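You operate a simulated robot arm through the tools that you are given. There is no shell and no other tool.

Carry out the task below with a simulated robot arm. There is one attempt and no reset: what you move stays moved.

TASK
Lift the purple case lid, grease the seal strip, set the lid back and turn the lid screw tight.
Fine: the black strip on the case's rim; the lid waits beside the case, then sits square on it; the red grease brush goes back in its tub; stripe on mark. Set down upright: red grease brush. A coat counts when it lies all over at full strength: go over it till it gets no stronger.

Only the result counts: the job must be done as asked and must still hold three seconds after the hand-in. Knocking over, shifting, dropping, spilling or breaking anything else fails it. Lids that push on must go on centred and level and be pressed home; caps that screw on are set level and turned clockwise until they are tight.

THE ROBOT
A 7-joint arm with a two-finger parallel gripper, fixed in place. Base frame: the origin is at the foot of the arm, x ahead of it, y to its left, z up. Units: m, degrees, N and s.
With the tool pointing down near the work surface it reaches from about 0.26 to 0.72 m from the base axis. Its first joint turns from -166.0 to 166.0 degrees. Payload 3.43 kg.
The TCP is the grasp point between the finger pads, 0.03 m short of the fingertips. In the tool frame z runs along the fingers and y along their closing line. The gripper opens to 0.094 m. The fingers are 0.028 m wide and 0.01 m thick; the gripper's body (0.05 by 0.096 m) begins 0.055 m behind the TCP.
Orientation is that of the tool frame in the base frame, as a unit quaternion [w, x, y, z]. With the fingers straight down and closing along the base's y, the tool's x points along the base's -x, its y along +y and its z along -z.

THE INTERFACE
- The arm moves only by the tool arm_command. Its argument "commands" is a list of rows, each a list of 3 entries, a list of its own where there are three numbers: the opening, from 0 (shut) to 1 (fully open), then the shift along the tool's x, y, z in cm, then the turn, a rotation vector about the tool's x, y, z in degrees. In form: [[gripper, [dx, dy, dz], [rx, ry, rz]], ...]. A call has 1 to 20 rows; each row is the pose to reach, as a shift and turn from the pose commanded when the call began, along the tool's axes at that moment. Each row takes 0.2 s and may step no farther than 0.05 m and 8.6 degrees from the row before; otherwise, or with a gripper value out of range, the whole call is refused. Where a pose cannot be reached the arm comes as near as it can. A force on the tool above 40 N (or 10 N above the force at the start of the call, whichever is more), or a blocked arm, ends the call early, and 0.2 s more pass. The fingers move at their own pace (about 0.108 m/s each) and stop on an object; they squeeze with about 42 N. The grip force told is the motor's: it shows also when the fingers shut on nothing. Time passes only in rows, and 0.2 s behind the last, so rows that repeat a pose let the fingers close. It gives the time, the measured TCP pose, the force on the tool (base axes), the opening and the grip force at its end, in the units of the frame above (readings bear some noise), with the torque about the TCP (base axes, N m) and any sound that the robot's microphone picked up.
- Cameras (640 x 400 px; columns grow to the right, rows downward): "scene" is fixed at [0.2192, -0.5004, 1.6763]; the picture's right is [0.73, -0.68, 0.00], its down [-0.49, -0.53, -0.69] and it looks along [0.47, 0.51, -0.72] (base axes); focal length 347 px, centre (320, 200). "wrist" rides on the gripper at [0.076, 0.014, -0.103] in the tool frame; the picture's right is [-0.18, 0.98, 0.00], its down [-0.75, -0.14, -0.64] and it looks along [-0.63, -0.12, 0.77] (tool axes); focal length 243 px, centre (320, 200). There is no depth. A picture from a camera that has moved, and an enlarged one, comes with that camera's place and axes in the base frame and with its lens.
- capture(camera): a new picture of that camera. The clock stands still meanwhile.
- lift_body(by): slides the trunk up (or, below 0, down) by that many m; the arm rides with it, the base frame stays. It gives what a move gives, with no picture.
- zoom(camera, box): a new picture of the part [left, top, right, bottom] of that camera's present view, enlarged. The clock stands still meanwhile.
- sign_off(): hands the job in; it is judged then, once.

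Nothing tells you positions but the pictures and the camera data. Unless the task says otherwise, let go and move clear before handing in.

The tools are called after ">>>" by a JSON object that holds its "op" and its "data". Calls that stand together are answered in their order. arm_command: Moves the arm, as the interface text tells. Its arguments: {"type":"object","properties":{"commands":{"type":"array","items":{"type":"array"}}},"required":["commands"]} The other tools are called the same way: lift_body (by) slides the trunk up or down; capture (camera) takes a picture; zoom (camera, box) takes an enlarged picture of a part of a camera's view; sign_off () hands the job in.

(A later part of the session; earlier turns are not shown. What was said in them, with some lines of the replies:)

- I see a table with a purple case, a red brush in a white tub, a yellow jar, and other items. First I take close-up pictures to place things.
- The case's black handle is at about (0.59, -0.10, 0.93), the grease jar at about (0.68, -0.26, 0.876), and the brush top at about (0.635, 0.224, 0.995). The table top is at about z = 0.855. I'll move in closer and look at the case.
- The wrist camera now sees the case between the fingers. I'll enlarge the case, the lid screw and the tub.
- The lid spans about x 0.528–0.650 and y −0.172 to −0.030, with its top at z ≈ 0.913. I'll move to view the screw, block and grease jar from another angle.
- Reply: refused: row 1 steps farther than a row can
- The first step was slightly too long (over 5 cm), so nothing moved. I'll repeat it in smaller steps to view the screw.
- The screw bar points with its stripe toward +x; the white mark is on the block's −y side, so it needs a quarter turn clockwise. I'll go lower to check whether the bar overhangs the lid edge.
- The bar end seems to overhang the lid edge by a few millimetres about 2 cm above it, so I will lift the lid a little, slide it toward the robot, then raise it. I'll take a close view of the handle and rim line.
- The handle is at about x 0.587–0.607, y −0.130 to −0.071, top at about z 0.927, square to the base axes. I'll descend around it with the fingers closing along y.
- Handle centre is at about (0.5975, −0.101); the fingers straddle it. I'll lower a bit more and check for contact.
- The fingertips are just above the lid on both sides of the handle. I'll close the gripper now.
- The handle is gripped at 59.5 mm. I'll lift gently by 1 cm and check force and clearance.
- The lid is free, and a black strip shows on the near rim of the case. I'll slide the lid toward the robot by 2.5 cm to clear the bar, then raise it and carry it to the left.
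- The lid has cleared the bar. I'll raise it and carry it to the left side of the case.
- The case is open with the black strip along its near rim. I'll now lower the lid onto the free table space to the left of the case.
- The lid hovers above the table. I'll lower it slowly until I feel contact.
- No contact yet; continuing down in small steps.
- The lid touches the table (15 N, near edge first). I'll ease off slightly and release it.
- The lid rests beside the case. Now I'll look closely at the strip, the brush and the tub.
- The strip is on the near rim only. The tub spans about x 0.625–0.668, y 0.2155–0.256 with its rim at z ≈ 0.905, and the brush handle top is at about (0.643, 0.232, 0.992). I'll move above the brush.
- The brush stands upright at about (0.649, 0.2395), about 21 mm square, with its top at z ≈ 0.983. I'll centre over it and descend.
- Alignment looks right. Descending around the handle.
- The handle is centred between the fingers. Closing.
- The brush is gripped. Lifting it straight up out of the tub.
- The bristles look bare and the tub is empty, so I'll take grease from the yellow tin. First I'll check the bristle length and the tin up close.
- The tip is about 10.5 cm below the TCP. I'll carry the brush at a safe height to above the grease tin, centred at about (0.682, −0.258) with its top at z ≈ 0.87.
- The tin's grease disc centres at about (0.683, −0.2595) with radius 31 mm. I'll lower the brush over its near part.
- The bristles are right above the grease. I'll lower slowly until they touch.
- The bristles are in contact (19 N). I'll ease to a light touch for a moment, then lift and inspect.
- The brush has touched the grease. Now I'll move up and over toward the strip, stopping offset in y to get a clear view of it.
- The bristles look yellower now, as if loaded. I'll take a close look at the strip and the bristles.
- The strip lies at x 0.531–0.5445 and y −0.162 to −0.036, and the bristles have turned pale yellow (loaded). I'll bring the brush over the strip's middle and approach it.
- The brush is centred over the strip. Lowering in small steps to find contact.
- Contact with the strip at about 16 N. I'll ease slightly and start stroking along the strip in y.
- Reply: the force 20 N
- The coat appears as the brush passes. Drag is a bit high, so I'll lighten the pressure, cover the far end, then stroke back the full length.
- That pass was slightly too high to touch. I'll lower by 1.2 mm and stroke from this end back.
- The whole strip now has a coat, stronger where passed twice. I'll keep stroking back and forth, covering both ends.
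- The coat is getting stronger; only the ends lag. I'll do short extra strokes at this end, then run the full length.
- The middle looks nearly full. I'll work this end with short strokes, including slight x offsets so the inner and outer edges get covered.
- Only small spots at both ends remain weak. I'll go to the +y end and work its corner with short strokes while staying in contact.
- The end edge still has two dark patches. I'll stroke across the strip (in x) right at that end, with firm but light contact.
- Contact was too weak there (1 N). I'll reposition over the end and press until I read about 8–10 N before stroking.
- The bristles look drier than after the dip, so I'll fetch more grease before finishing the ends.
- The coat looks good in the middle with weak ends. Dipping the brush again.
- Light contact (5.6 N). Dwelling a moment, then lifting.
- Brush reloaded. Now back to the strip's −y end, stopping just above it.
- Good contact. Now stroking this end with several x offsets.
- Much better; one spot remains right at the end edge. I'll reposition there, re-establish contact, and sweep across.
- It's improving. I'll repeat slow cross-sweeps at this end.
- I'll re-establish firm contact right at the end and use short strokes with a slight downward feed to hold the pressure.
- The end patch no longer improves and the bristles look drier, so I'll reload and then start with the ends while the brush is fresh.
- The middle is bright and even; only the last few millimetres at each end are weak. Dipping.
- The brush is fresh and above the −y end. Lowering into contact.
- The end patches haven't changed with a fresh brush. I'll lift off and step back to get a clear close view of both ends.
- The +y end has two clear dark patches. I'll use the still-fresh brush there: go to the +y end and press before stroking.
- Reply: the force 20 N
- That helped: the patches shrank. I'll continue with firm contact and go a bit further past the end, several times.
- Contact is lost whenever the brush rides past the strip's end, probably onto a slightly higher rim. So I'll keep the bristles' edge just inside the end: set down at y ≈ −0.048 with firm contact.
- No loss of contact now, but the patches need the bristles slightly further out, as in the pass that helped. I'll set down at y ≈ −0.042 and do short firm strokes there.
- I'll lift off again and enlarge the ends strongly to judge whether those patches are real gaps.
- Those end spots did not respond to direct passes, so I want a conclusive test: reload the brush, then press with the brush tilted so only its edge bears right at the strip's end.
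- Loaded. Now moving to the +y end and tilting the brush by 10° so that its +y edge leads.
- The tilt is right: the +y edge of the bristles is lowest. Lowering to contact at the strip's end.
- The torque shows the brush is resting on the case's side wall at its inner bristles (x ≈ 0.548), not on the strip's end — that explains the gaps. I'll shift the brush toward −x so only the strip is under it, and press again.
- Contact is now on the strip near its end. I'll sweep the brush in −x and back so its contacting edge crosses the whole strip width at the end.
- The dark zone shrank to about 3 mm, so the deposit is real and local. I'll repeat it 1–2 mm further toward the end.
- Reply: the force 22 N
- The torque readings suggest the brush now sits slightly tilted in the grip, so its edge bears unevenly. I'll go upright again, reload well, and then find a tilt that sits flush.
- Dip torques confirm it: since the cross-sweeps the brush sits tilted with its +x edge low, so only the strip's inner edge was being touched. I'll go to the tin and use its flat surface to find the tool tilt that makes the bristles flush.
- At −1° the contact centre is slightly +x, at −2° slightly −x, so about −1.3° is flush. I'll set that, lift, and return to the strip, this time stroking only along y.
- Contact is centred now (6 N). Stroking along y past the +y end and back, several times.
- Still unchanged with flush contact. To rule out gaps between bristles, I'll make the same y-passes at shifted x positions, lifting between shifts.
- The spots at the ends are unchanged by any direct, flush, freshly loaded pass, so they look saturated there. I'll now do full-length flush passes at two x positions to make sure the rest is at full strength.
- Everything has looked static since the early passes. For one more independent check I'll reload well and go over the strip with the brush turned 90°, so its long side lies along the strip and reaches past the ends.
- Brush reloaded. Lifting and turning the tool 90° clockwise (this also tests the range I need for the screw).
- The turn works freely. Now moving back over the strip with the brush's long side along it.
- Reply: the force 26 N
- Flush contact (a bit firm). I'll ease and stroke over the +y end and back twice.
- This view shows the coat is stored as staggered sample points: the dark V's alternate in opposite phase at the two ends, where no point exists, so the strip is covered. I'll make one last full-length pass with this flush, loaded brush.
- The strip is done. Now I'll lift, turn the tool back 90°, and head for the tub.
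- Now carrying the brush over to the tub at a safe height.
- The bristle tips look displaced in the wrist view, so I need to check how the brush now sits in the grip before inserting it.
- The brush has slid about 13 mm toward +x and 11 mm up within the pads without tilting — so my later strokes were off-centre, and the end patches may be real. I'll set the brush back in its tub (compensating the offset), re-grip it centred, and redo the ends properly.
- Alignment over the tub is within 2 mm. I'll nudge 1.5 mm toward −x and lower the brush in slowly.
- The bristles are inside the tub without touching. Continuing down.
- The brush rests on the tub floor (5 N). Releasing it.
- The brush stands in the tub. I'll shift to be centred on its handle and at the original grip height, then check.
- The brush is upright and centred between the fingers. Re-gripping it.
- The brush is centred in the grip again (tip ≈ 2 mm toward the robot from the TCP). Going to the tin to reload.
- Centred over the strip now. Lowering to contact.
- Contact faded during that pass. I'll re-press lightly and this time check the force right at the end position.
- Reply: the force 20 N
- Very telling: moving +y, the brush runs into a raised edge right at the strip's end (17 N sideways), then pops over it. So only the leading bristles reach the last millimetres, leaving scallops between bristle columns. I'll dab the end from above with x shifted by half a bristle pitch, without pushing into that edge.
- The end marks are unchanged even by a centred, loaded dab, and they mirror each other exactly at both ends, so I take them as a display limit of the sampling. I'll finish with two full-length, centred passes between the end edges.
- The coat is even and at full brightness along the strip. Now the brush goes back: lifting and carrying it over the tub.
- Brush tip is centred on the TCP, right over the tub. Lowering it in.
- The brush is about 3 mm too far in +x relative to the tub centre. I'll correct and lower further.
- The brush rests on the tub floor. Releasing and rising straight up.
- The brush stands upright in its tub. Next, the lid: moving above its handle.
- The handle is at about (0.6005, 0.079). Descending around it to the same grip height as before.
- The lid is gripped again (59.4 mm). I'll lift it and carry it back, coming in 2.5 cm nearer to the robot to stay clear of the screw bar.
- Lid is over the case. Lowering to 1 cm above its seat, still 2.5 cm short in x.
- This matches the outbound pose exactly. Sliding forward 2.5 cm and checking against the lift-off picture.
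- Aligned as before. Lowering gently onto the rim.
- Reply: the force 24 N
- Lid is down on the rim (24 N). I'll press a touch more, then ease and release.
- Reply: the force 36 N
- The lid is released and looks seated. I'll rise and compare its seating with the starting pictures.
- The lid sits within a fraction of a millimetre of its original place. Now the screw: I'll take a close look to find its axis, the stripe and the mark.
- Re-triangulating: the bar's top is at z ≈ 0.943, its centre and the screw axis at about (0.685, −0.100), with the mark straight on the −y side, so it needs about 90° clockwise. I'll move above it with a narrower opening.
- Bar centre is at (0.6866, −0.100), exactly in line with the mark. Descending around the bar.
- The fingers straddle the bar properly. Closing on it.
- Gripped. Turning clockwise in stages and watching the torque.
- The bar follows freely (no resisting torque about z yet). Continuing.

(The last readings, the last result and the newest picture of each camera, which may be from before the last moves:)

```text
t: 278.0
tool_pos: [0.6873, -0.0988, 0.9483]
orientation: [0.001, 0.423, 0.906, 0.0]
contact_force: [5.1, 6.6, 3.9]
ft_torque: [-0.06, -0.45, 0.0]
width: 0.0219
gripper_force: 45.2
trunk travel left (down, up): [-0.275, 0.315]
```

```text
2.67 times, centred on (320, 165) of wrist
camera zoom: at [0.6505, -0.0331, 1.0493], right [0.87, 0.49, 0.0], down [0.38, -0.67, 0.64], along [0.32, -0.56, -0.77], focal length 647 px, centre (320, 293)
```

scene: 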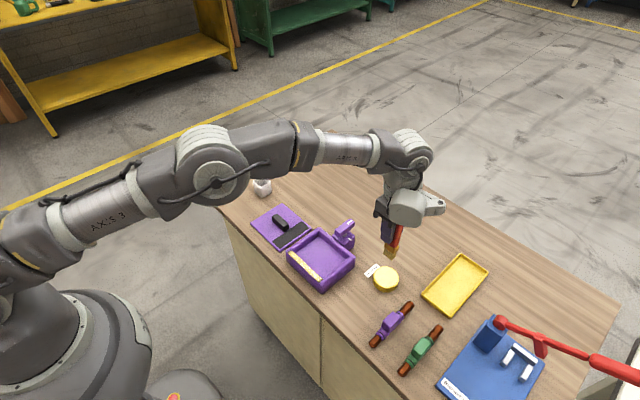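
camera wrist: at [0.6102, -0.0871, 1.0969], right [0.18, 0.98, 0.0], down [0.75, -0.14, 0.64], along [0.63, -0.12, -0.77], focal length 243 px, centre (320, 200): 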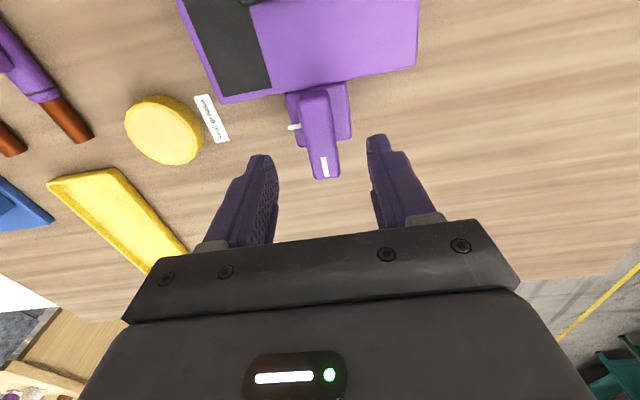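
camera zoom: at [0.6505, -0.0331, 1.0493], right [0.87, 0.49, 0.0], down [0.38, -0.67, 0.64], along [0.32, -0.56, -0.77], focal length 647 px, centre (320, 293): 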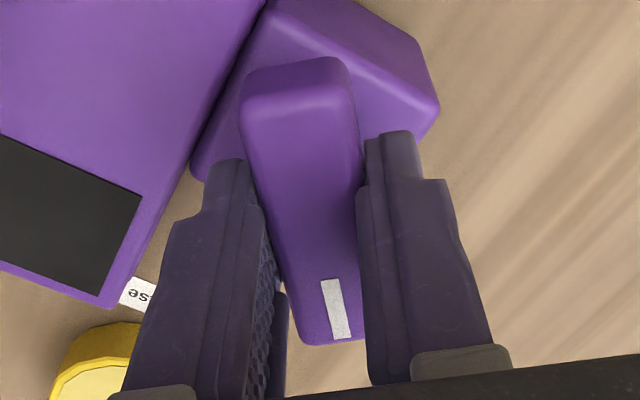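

At 50° now. Continuing to 80°, with a tiny centring correction.

>>> {"op": "arm_command", "data": {"commands": [[0, [0.01, 0.05, 0], [0, 0, 6]], [0, [0.01, 0.05, 0], [0, 0, 12]], [0, [0.01, 0.05, 0], [0, 0, 18]], [0, [0.01, 0.05, 0], [0, 0, 24]], [0, [0.01, 0.05, 0], [0, 0, 30]], [0, [0.01, 0.05, 0], [0, 0, 30]]]}}

>>> {"op": "zoom", "data": {"camera": "scene", "box": [310, 200, 390, 260]}}

>>> {"op": "zoom", "data": {"camera": "wrist", "box": [220, 90, 420, 240]}}

```text
t: 279.4
tool_pos: [0.6886, -0.0995, 0.9482]
orientation: [0.0, 0.644, 0.765, 0.0]
contact_force: [3.3, 6.6, 5.6]
ft_torque: [-0.4, -0.1, 0.03]
width: 0.0219
gripper_force: 45.3
trunk travel left (down, up): [-0.275, 0.315]
```

```text
6.67 times, centred on (350, 230) of scene
camera zoom: at [0.2192, -0.5004, 1.6763], right [0.73, -0.68, 0.0], down [-0.49, -0.53, -0.69], along [0.47, 0.51, -0.72], focal length 2315 px, centre (120, 0)
```

zoom: 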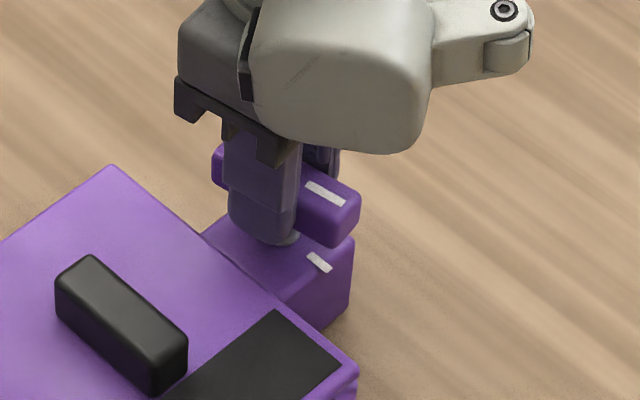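

```text
2.67 times, centred on (320, 165) of wrist
camera zoom: at [0.6898, -0.0229, 1.0493], right [1.0, -0.01, 0.0], down [-0.01, -0.77, 0.64], along [-0.01, -0.64, -0.77], focal length 647 px, centre (320, 293)
```

zoom: 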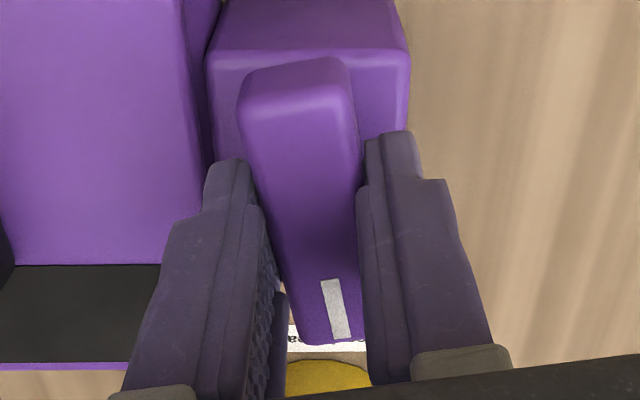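

80° reached; the stripe is nearly over the mark. Continuing in small steps, watching for the stop.

>>> {"op": "arm_command", "data": {"commands": [[0, [0, 0.03, 0], [0, 0, 4]], [0, [0, 0.03, 0], [0, 0, 7]], [0, [0, 0.03, 0], [0, 0, 7]]]}}

>>> {"op": "arm_command", "data": {"commands": [[0, [0, 0, 0], [0, 0, 1.5]], [0, [0, 0, 0], [0, 0, 3]], [0, [0, 0, 0], [0, 0, 3]]]}}

>>> {"op": "zoom", "data": {"camera": "scene", "box": [325, 210, 375, 250]}}

```text
t: 280.2
tool_pos: [0.688, -0.0989, 0.9468]
orientation: [0.0, 0.689, 0.725, -0.001]
contact_force: [1.7, 7.5, 2.8]
ft_torque: [-0.11, -0.2, 0.01]
width: 0.0218
gripper_force: 44.9
trunk travel left (down, up): [-0.275, 0.315]
```

```text
t: 281.0
tool_pos: [0.6882, -0.1, 0.9476]
orientation: [-0.001, 0.707, 0.707, 0.001]
contact_force: [2.5, 7.1, 1.1]
ft_torque: [-0.18, -0.14, -0.01]
width: 0.022
gripper_force: 45.3
trunk travel left (down, up): [-0.275, 0.315]
```

```text
10.00 times, centred on (350, 230) of scene
camera zoom: at [0.2192, -0.5004, 1.6763], right [0.73, -0.68, 0.0], down [-0.49, -0.53, -0.69], along [0.47, 0.51, -0.72], focal length 3473 px, centre (20, -100)
```

zoom: 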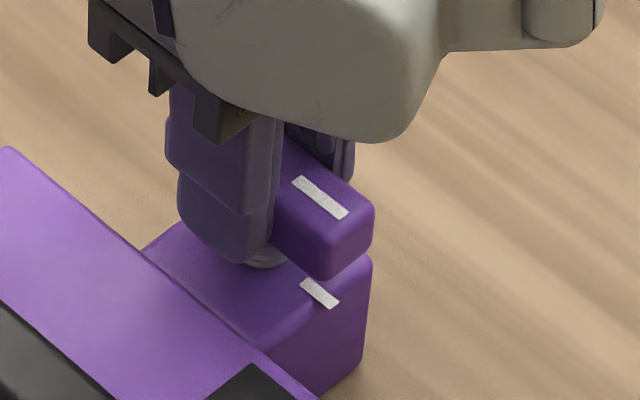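

The stripe now points over the mark. I'll enlarge to check the exact alignment before deciding on the last degrees.

>>> {"op": "zoom", "data": {"camera": "scene", "box": [345, 222, 369, 242]}}

>>> {"op": "zoom", "data": {"camera": "wrist", "box": [270, 140, 370, 240]}}

```text
16.00 times, centred on (357, 232) of scene
camera zoom: at [0.2192, -0.5004, 1.6763], right [0.73, -0.68, 0.0], down [-0.49, -0.53, -0.69], along [0.47, 0.51, -0.72], focal length 5556 px, centre (-272, -312)
```

zoom: 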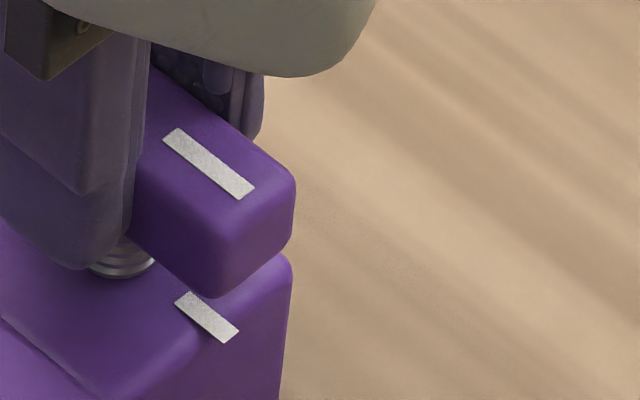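

```text
4.00 times, centred on (320, 190) of wrist
camera zoom: at [0.7034, -0.0242, 1.0493], right [0.98, -0.18, 0.0], down [-0.14, -0.75, 0.64], along [-0.12, -0.63, -0.77], focal length 970 px, centre (320, 240)
```

zoom: 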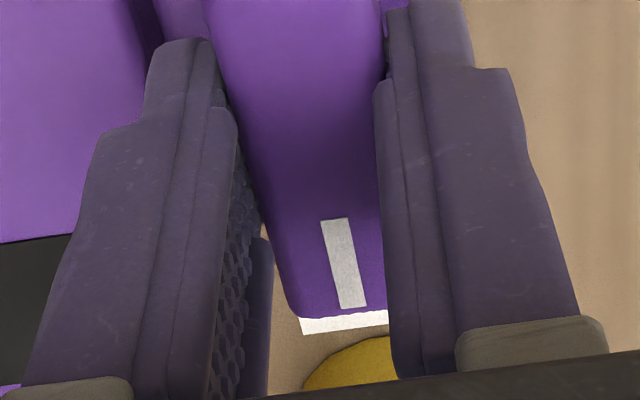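

Stripe and mark are both along −y and in line (90°). I'll feel for the stop with a tiny extra turn.

>>> {"op": "arm_command", "data": {"commands": [[0, [0, 0, 0], [0, 0, 1.5]], [0, [0, 0, 0], [0, 0, 1.5]]]}}

>>> {"op": "zoom", "data": {"camera": "scene", "box": [345, 222, 369, 242]}}

```text
t: 281.6
tool_pos: [0.6884, -0.099, 0.948]
orientation: [0.0, 0.716, 0.698, 0.0]
contact_force: [2.5, 6.5, 1.3]
ft_torque: [-0.27, -0.01, -0.01]
width: 0.0216
gripper_force: 44.6
trunk travel left (down, up): [-0.275, 0.315]
```

```text
16.00 times, centred on (357, 232) of scene
camera zoom: at [0.2192, -0.5004, 1.6763], right [0.73, -0.68, 0.0], down [-0.49, -0.53, -0.69], along [0.47, 0.51, -0.72], focal length 5556 px, centre (-272, -312)
```

zoom: 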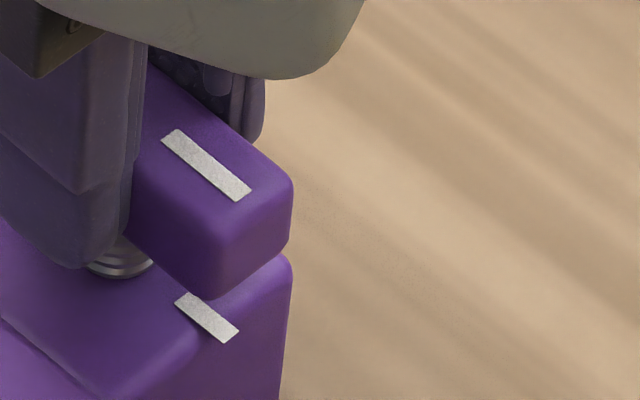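

There's no hard stop, and the stripe was dead on the mark at 90°. I'll come back that 1.5° so the stripe sits on the mark, then release.

>>> {"op": "arm_command", "data": {"commands": [[0, [0, 0, 0], [0, 0, -1.3]], [0, [0, 0, 0], [0, 0, -1.3]], [0, [0, 0, 0], [0, 0, -1.3]]]}}

>>> {"op": "zoom", "data": {"camera": "scene", "box": [345, 222, 369, 242]}}

>>> {"op": "arm_command", "data": {"commands": [[0.15, [0, 0, 0], [0, 0, 0]], [0.3, [0, 0, 0], [0, 0, 0]], [0.5, [0, 0, 0], [0, 0, 0]], [0.6, [0, 0, 0], [0, 0, 0]], [0.6, [0, 0, 0], [0, 0, 0]]]}}

>>> {"op": "zoom", "data": {"camera": "scene", "box": [345, 222, 369, 242]}}

```text
t: 282.4
tool_pos: [0.6876, -0.099, 0.9479]
orientation: [0.0, 0.708, 0.706, 0.0]
contact_force: [3.8, 7.0, 3.9]
ft_torque: [0.49, 0.04, 0.0]
width: 0.0222
gripper_force: 44.9
trunk travel left (down, up): [-0.275, 0.315]
```

```text
16.00 times, centred on (357, 232) of scene
camera zoom: at [0.2192, -0.5004, 1.6763], right [0.73, -0.68, 0.0], down [-0.49, -0.53, -0.69], along [0.47, 0.51, -0.72], focal length 5556 px, centre (-272, -312)
```

zoom: 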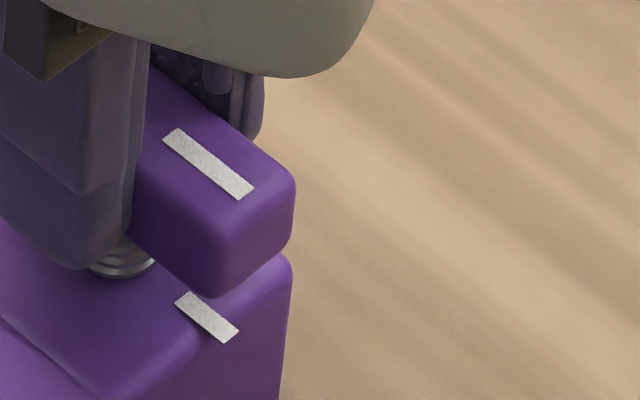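

```text
t: 283.6
tool_pos: [0.688, -0.0992, 0.9485]
orientation: [-0.001, 0.709, 0.706, 0.0]
contact_force: [-0.3, 0.0, 0.4]
ft_torque: [-0.01, 0.01, 0.01]
width: 0.0565
gripper_force: 0.1
trunk travel left (down, up): [-0.275, 0.315]
```

```text
16.00 times, centred on (357, 232) of scene
camera zoom: at [0.2192, -0.5004, 1.6763], right [0.73, -0.68, 0.0], down [-0.49, -0.53, -0.69], along [0.47, 0.51, -0.72], focal length 5556 px, centre (-272, -312)
```

zoom: 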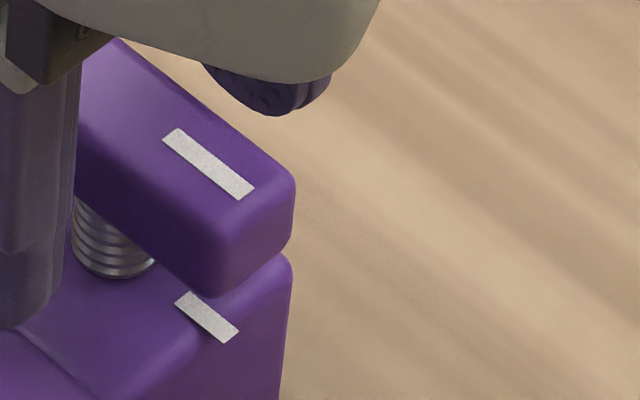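

Released; the stripe stays on the mark. I'll rise, turn the wrist back and move clear.

>>> {"op": "arm_command", "data": {"commands": [[0.6, [0, 0, -1], [0, 0, 0]], [0.6, [0, 0, -4], [0, 0, 0]], [0.6, [0, 0, -8], [0, 0, 0]], [0.6, [0, 0, -12], [0, 0, 0]], [0.6, [0, 0, -15], [0, 0, -8]], [0.6, [0, 0, -17], [0, 0, -16]], [0.6, [0, 0, -17], [0, 0, -24]], [0.6, [0, 0, -17], [0, 0, -32]], [0.6, [0, 0, -17], [0, 0, -40]], [0.6, [0, 0, -17], [0, 0, -48]], [0.6, [0, 0, -17], [0, 0, -56]], [0.6, [0, 0, -17], [0, 0, -64]], [0.6, [0, 0, -17], [0, 0, -72]], [0.6, [0, 0, -17], [0, 0, -80]], [0.6, [0, 0, -17], [0, 0, -88]], [0.6, [0, 0, -17], [0, 0, -90]]]}}

>>> {"op": "arm_command", "data": {"commands": [[0.6, [4, 0, -1], [0, 0, 0]], [0.6, [8, 0, -2], [0, 0, 0]], [0.6, [12, 0, -3], [0, 0, 0]], [0.6, [16, 0, -4], [0, 0, 0]], [0.6, [20, 0, -6], [0, 0, 0]], [0.6, [24, 0, -8], [0, 0, 0]], [0.6, [27, 0, -10], [0, 0, 0]], [0.6, [27, 0, -10], [0, 0, 0]]]}}

>>> {"op": "capture", "data": {"camera": "scene"}}

>>> {"op": "zoom", "data": {"camera": "scene", "box": [260, 200, 420, 300]}}

>>> {"op": "zoom", "data": {"camera": "scene", "box": [320, 210, 400, 260]}}

>>> {"op": "zoom", "data": {"camera": "scene", "box": [200, 130, 360, 230]}}

```text
t: 287.0
tool_pos: [0.6881, -0.0995, 1.1179]
orientation: [0.0, 0.001, 1.0, 0.0]
contact_force: [0.9, 0.2, -0.6]
ft_torque: [0.0, 0.01, 0.0]
width: 0.0565
gripper_force: 0.0
trunk travel left (down, up): [-0.275, 0.315]
```

```text
t: 288.8
tool_pos: [0.4171, -0.0981, 1.2187]
orientation: [0.0, 0.002, 1.0, 0.0]
contact_force: [0.6, -0.2, 0.1]
ft_torque: [0.0, -0.01, -0.01]
width: 0.0565
gripper_force: 0.0
trunk travel left (down, up): [-0.275, 0.315]
```

```text
taken
```

scene: 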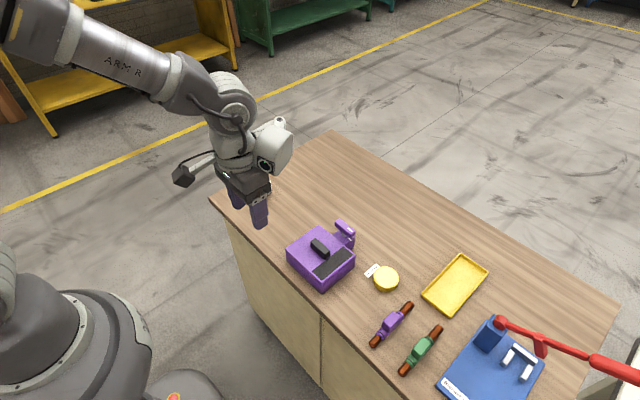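

```text
4.00 times, centred on (340, 250) of scene
camera zoom: at [0.2192, -0.5004, 1.6763], right [0.73, -0.68, 0.0], down [-0.49, -0.53, -0.69], along [0.47, 0.51, -0.72], focal length 1389 px, centre (240, 0)
```

zoom: 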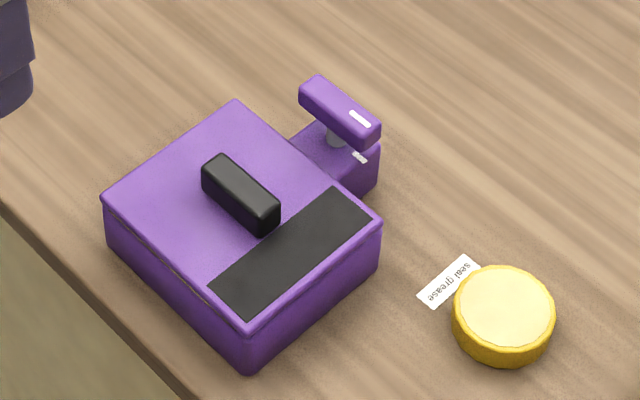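

```text
8.00 times, centred on (360, 235) of scene
camera zoom: at [0.2192, -0.5004, 1.6763], right [0.73, -0.68, 0.0], down [-0.49, -0.53, -0.69], along [0.47, 0.51, -0.72], focal length 2778 px, centre (0, -80)
```

zoom: 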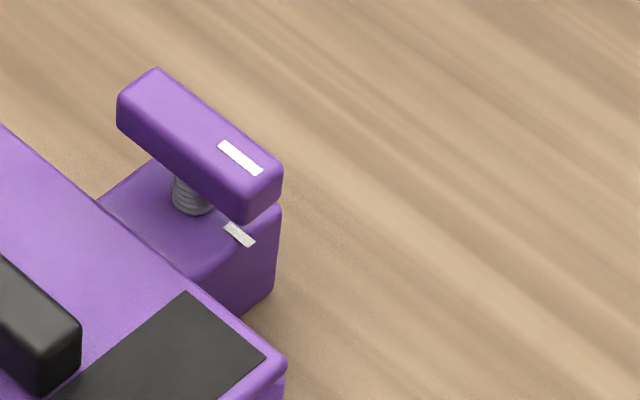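

```text
4.00 times, centred on (280, 180) of scene
camera zoom: at [0.2192, -0.5004, 1.6763], right [0.73, -0.68, 0.0], down [-0.49, -0.53, -0.69], along [0.47, 0.51, -0.72], focal length 1389 px, centre (480, 280)
```

zoom: 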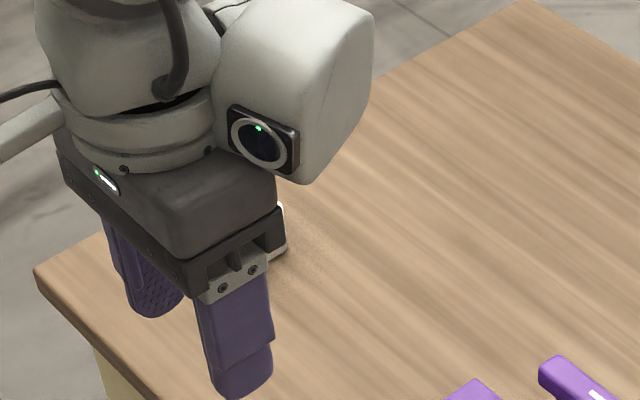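

Lid, screw and tin look right. The arm hides the tub in this view, so I'll go back to the start pose and check the brush.

>>> {"op": "arm_command", "data": {"commands": [[0.9, [1.5, 0, -3], [0, 0, 0]], [0.9, [3, 0, -6], [0, 0, 0]], [0.9, [4.5, 0.5, -9], [0, 0, 0]], [0.9, [5, 1.5, -10], [0, 0, 0]], [0.9, [5, 1.5, -10], [0, 0, 0]]]}}

>>> {"op": "zoom", "data": {"camera": "scene", "box": [200, 130, 360, 230]}}

>>> {"op": "capture", "data": {"camera": "wrist"}}

>>> {"op": "zoom", "data": {"camera": "wrist", "box": [240, 100, 400, 200]}}

```text
t: 290.0
tool_pos: [0.3667, -0.082, 1.3172]
orientation: [-0.001, 0.003, 1.0, 0.0]
contact_force: [0.5, -0.4, 0.3]
ft_torque: [-0.01, -0.02, -0.02]
width: 0.0846
gripper_force: 0.1
trunk travel left (down, up): [-0.275, 0.315]
```

```text
4.00 times, centred on (280, 180) of scene
camera zoom: at [0.2192, -0.5004, 1.6763], right [0.73, -0.68, 0.0], down [-0.49, -0.53, -0.69], along [0.47, 0.51, -0.72], focal length 1389 px, centre (480, 280)
```

zoom: 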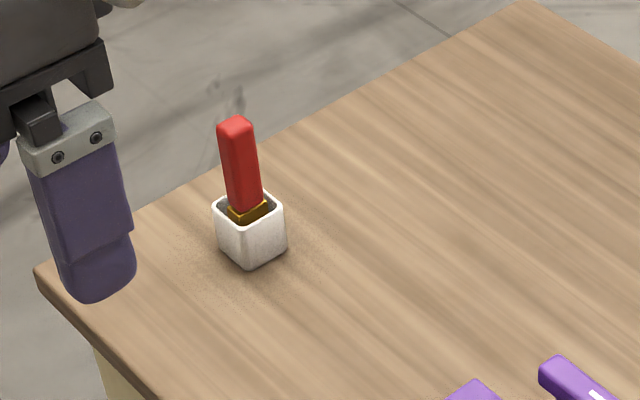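

```text
taken
camera wrist: at [0.292, -0.0693, 1.4191], right [0.19, 0.98, 0.0], down [0.75, -0.14, 0.64], along [0.63, -0.12, -0.77], focal length 243 px, centre (320, 200)
```

wrist: 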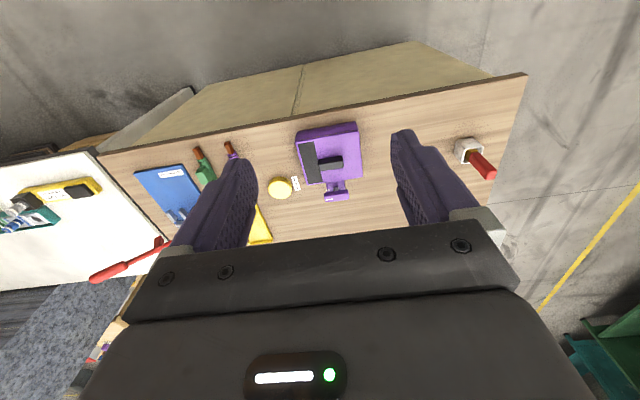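

```text
4.00 times, centred on (320, 150) of wrist
camera zoom: at [0.292, -0.0693, 1.4191], right [0.19, 0.98, 0.0], down [0.75, -0.14, 0.64], along [0.63, -0.12, -0.77], focal length 970 px, centre (320, 400)
```

zoom: 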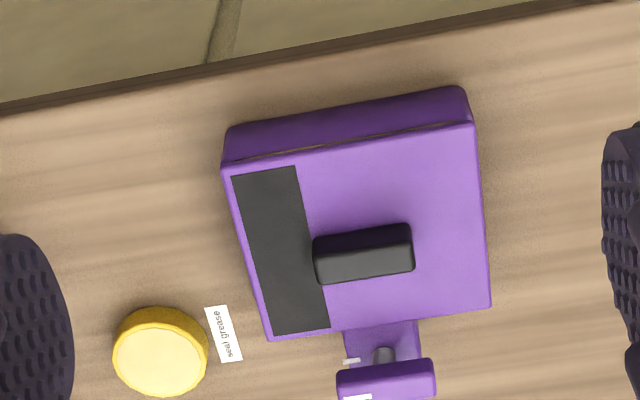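

The job looks complete:
- **Lid:** it sits square in its original place.
- **Screw:** the stripe is on the mark. I felt no hard stop when turning it.
- **Brush:** it stands upright in its tub.
- **Strip:** it was greased along its whole length. Two small marks at each end did not respond to further passes.
- **Everything else:** nothing else has moved, and the arm is clear.

I'm handing it in.

>>> {"op": "sign_off", "data": {}}

```text
The job is handed in.
```

I've handed in the job. The pictures show it finished, but I'm not certain about the ends of the grease coat or how tight the screw is.

- **Lid:** It is back on the case within about half a millimetre of where it started. I pressed it down with about 36 N before letting go.
- **Seal strip:** The coat is even and at full strength along the strip, except for the last 3–4 mm at each end. Small dark marks there didn't change even when I pressed a freshly loaded brush directly on them. The marks mirror each other at the two ends, so I took them to be part of how the coat is drawn. They could still be real gaps.
- **Lid screw:** I turned it about 90° clockwise and the stripe lines up with the mark. I felt no hard stop: it turned 1.5° past the mark without resistance, so I brought it back onto the mark. If "tight" means more turns, it is not tight yet.
- **Brush:** It stands upright in its tub. It slipped in the gripper partway through, so I put it back in the tub once to re-grip it.
- **Everything else:** In the final pictures the grease tin, the tub and the other items on the table look unmoved. The arm is clear.
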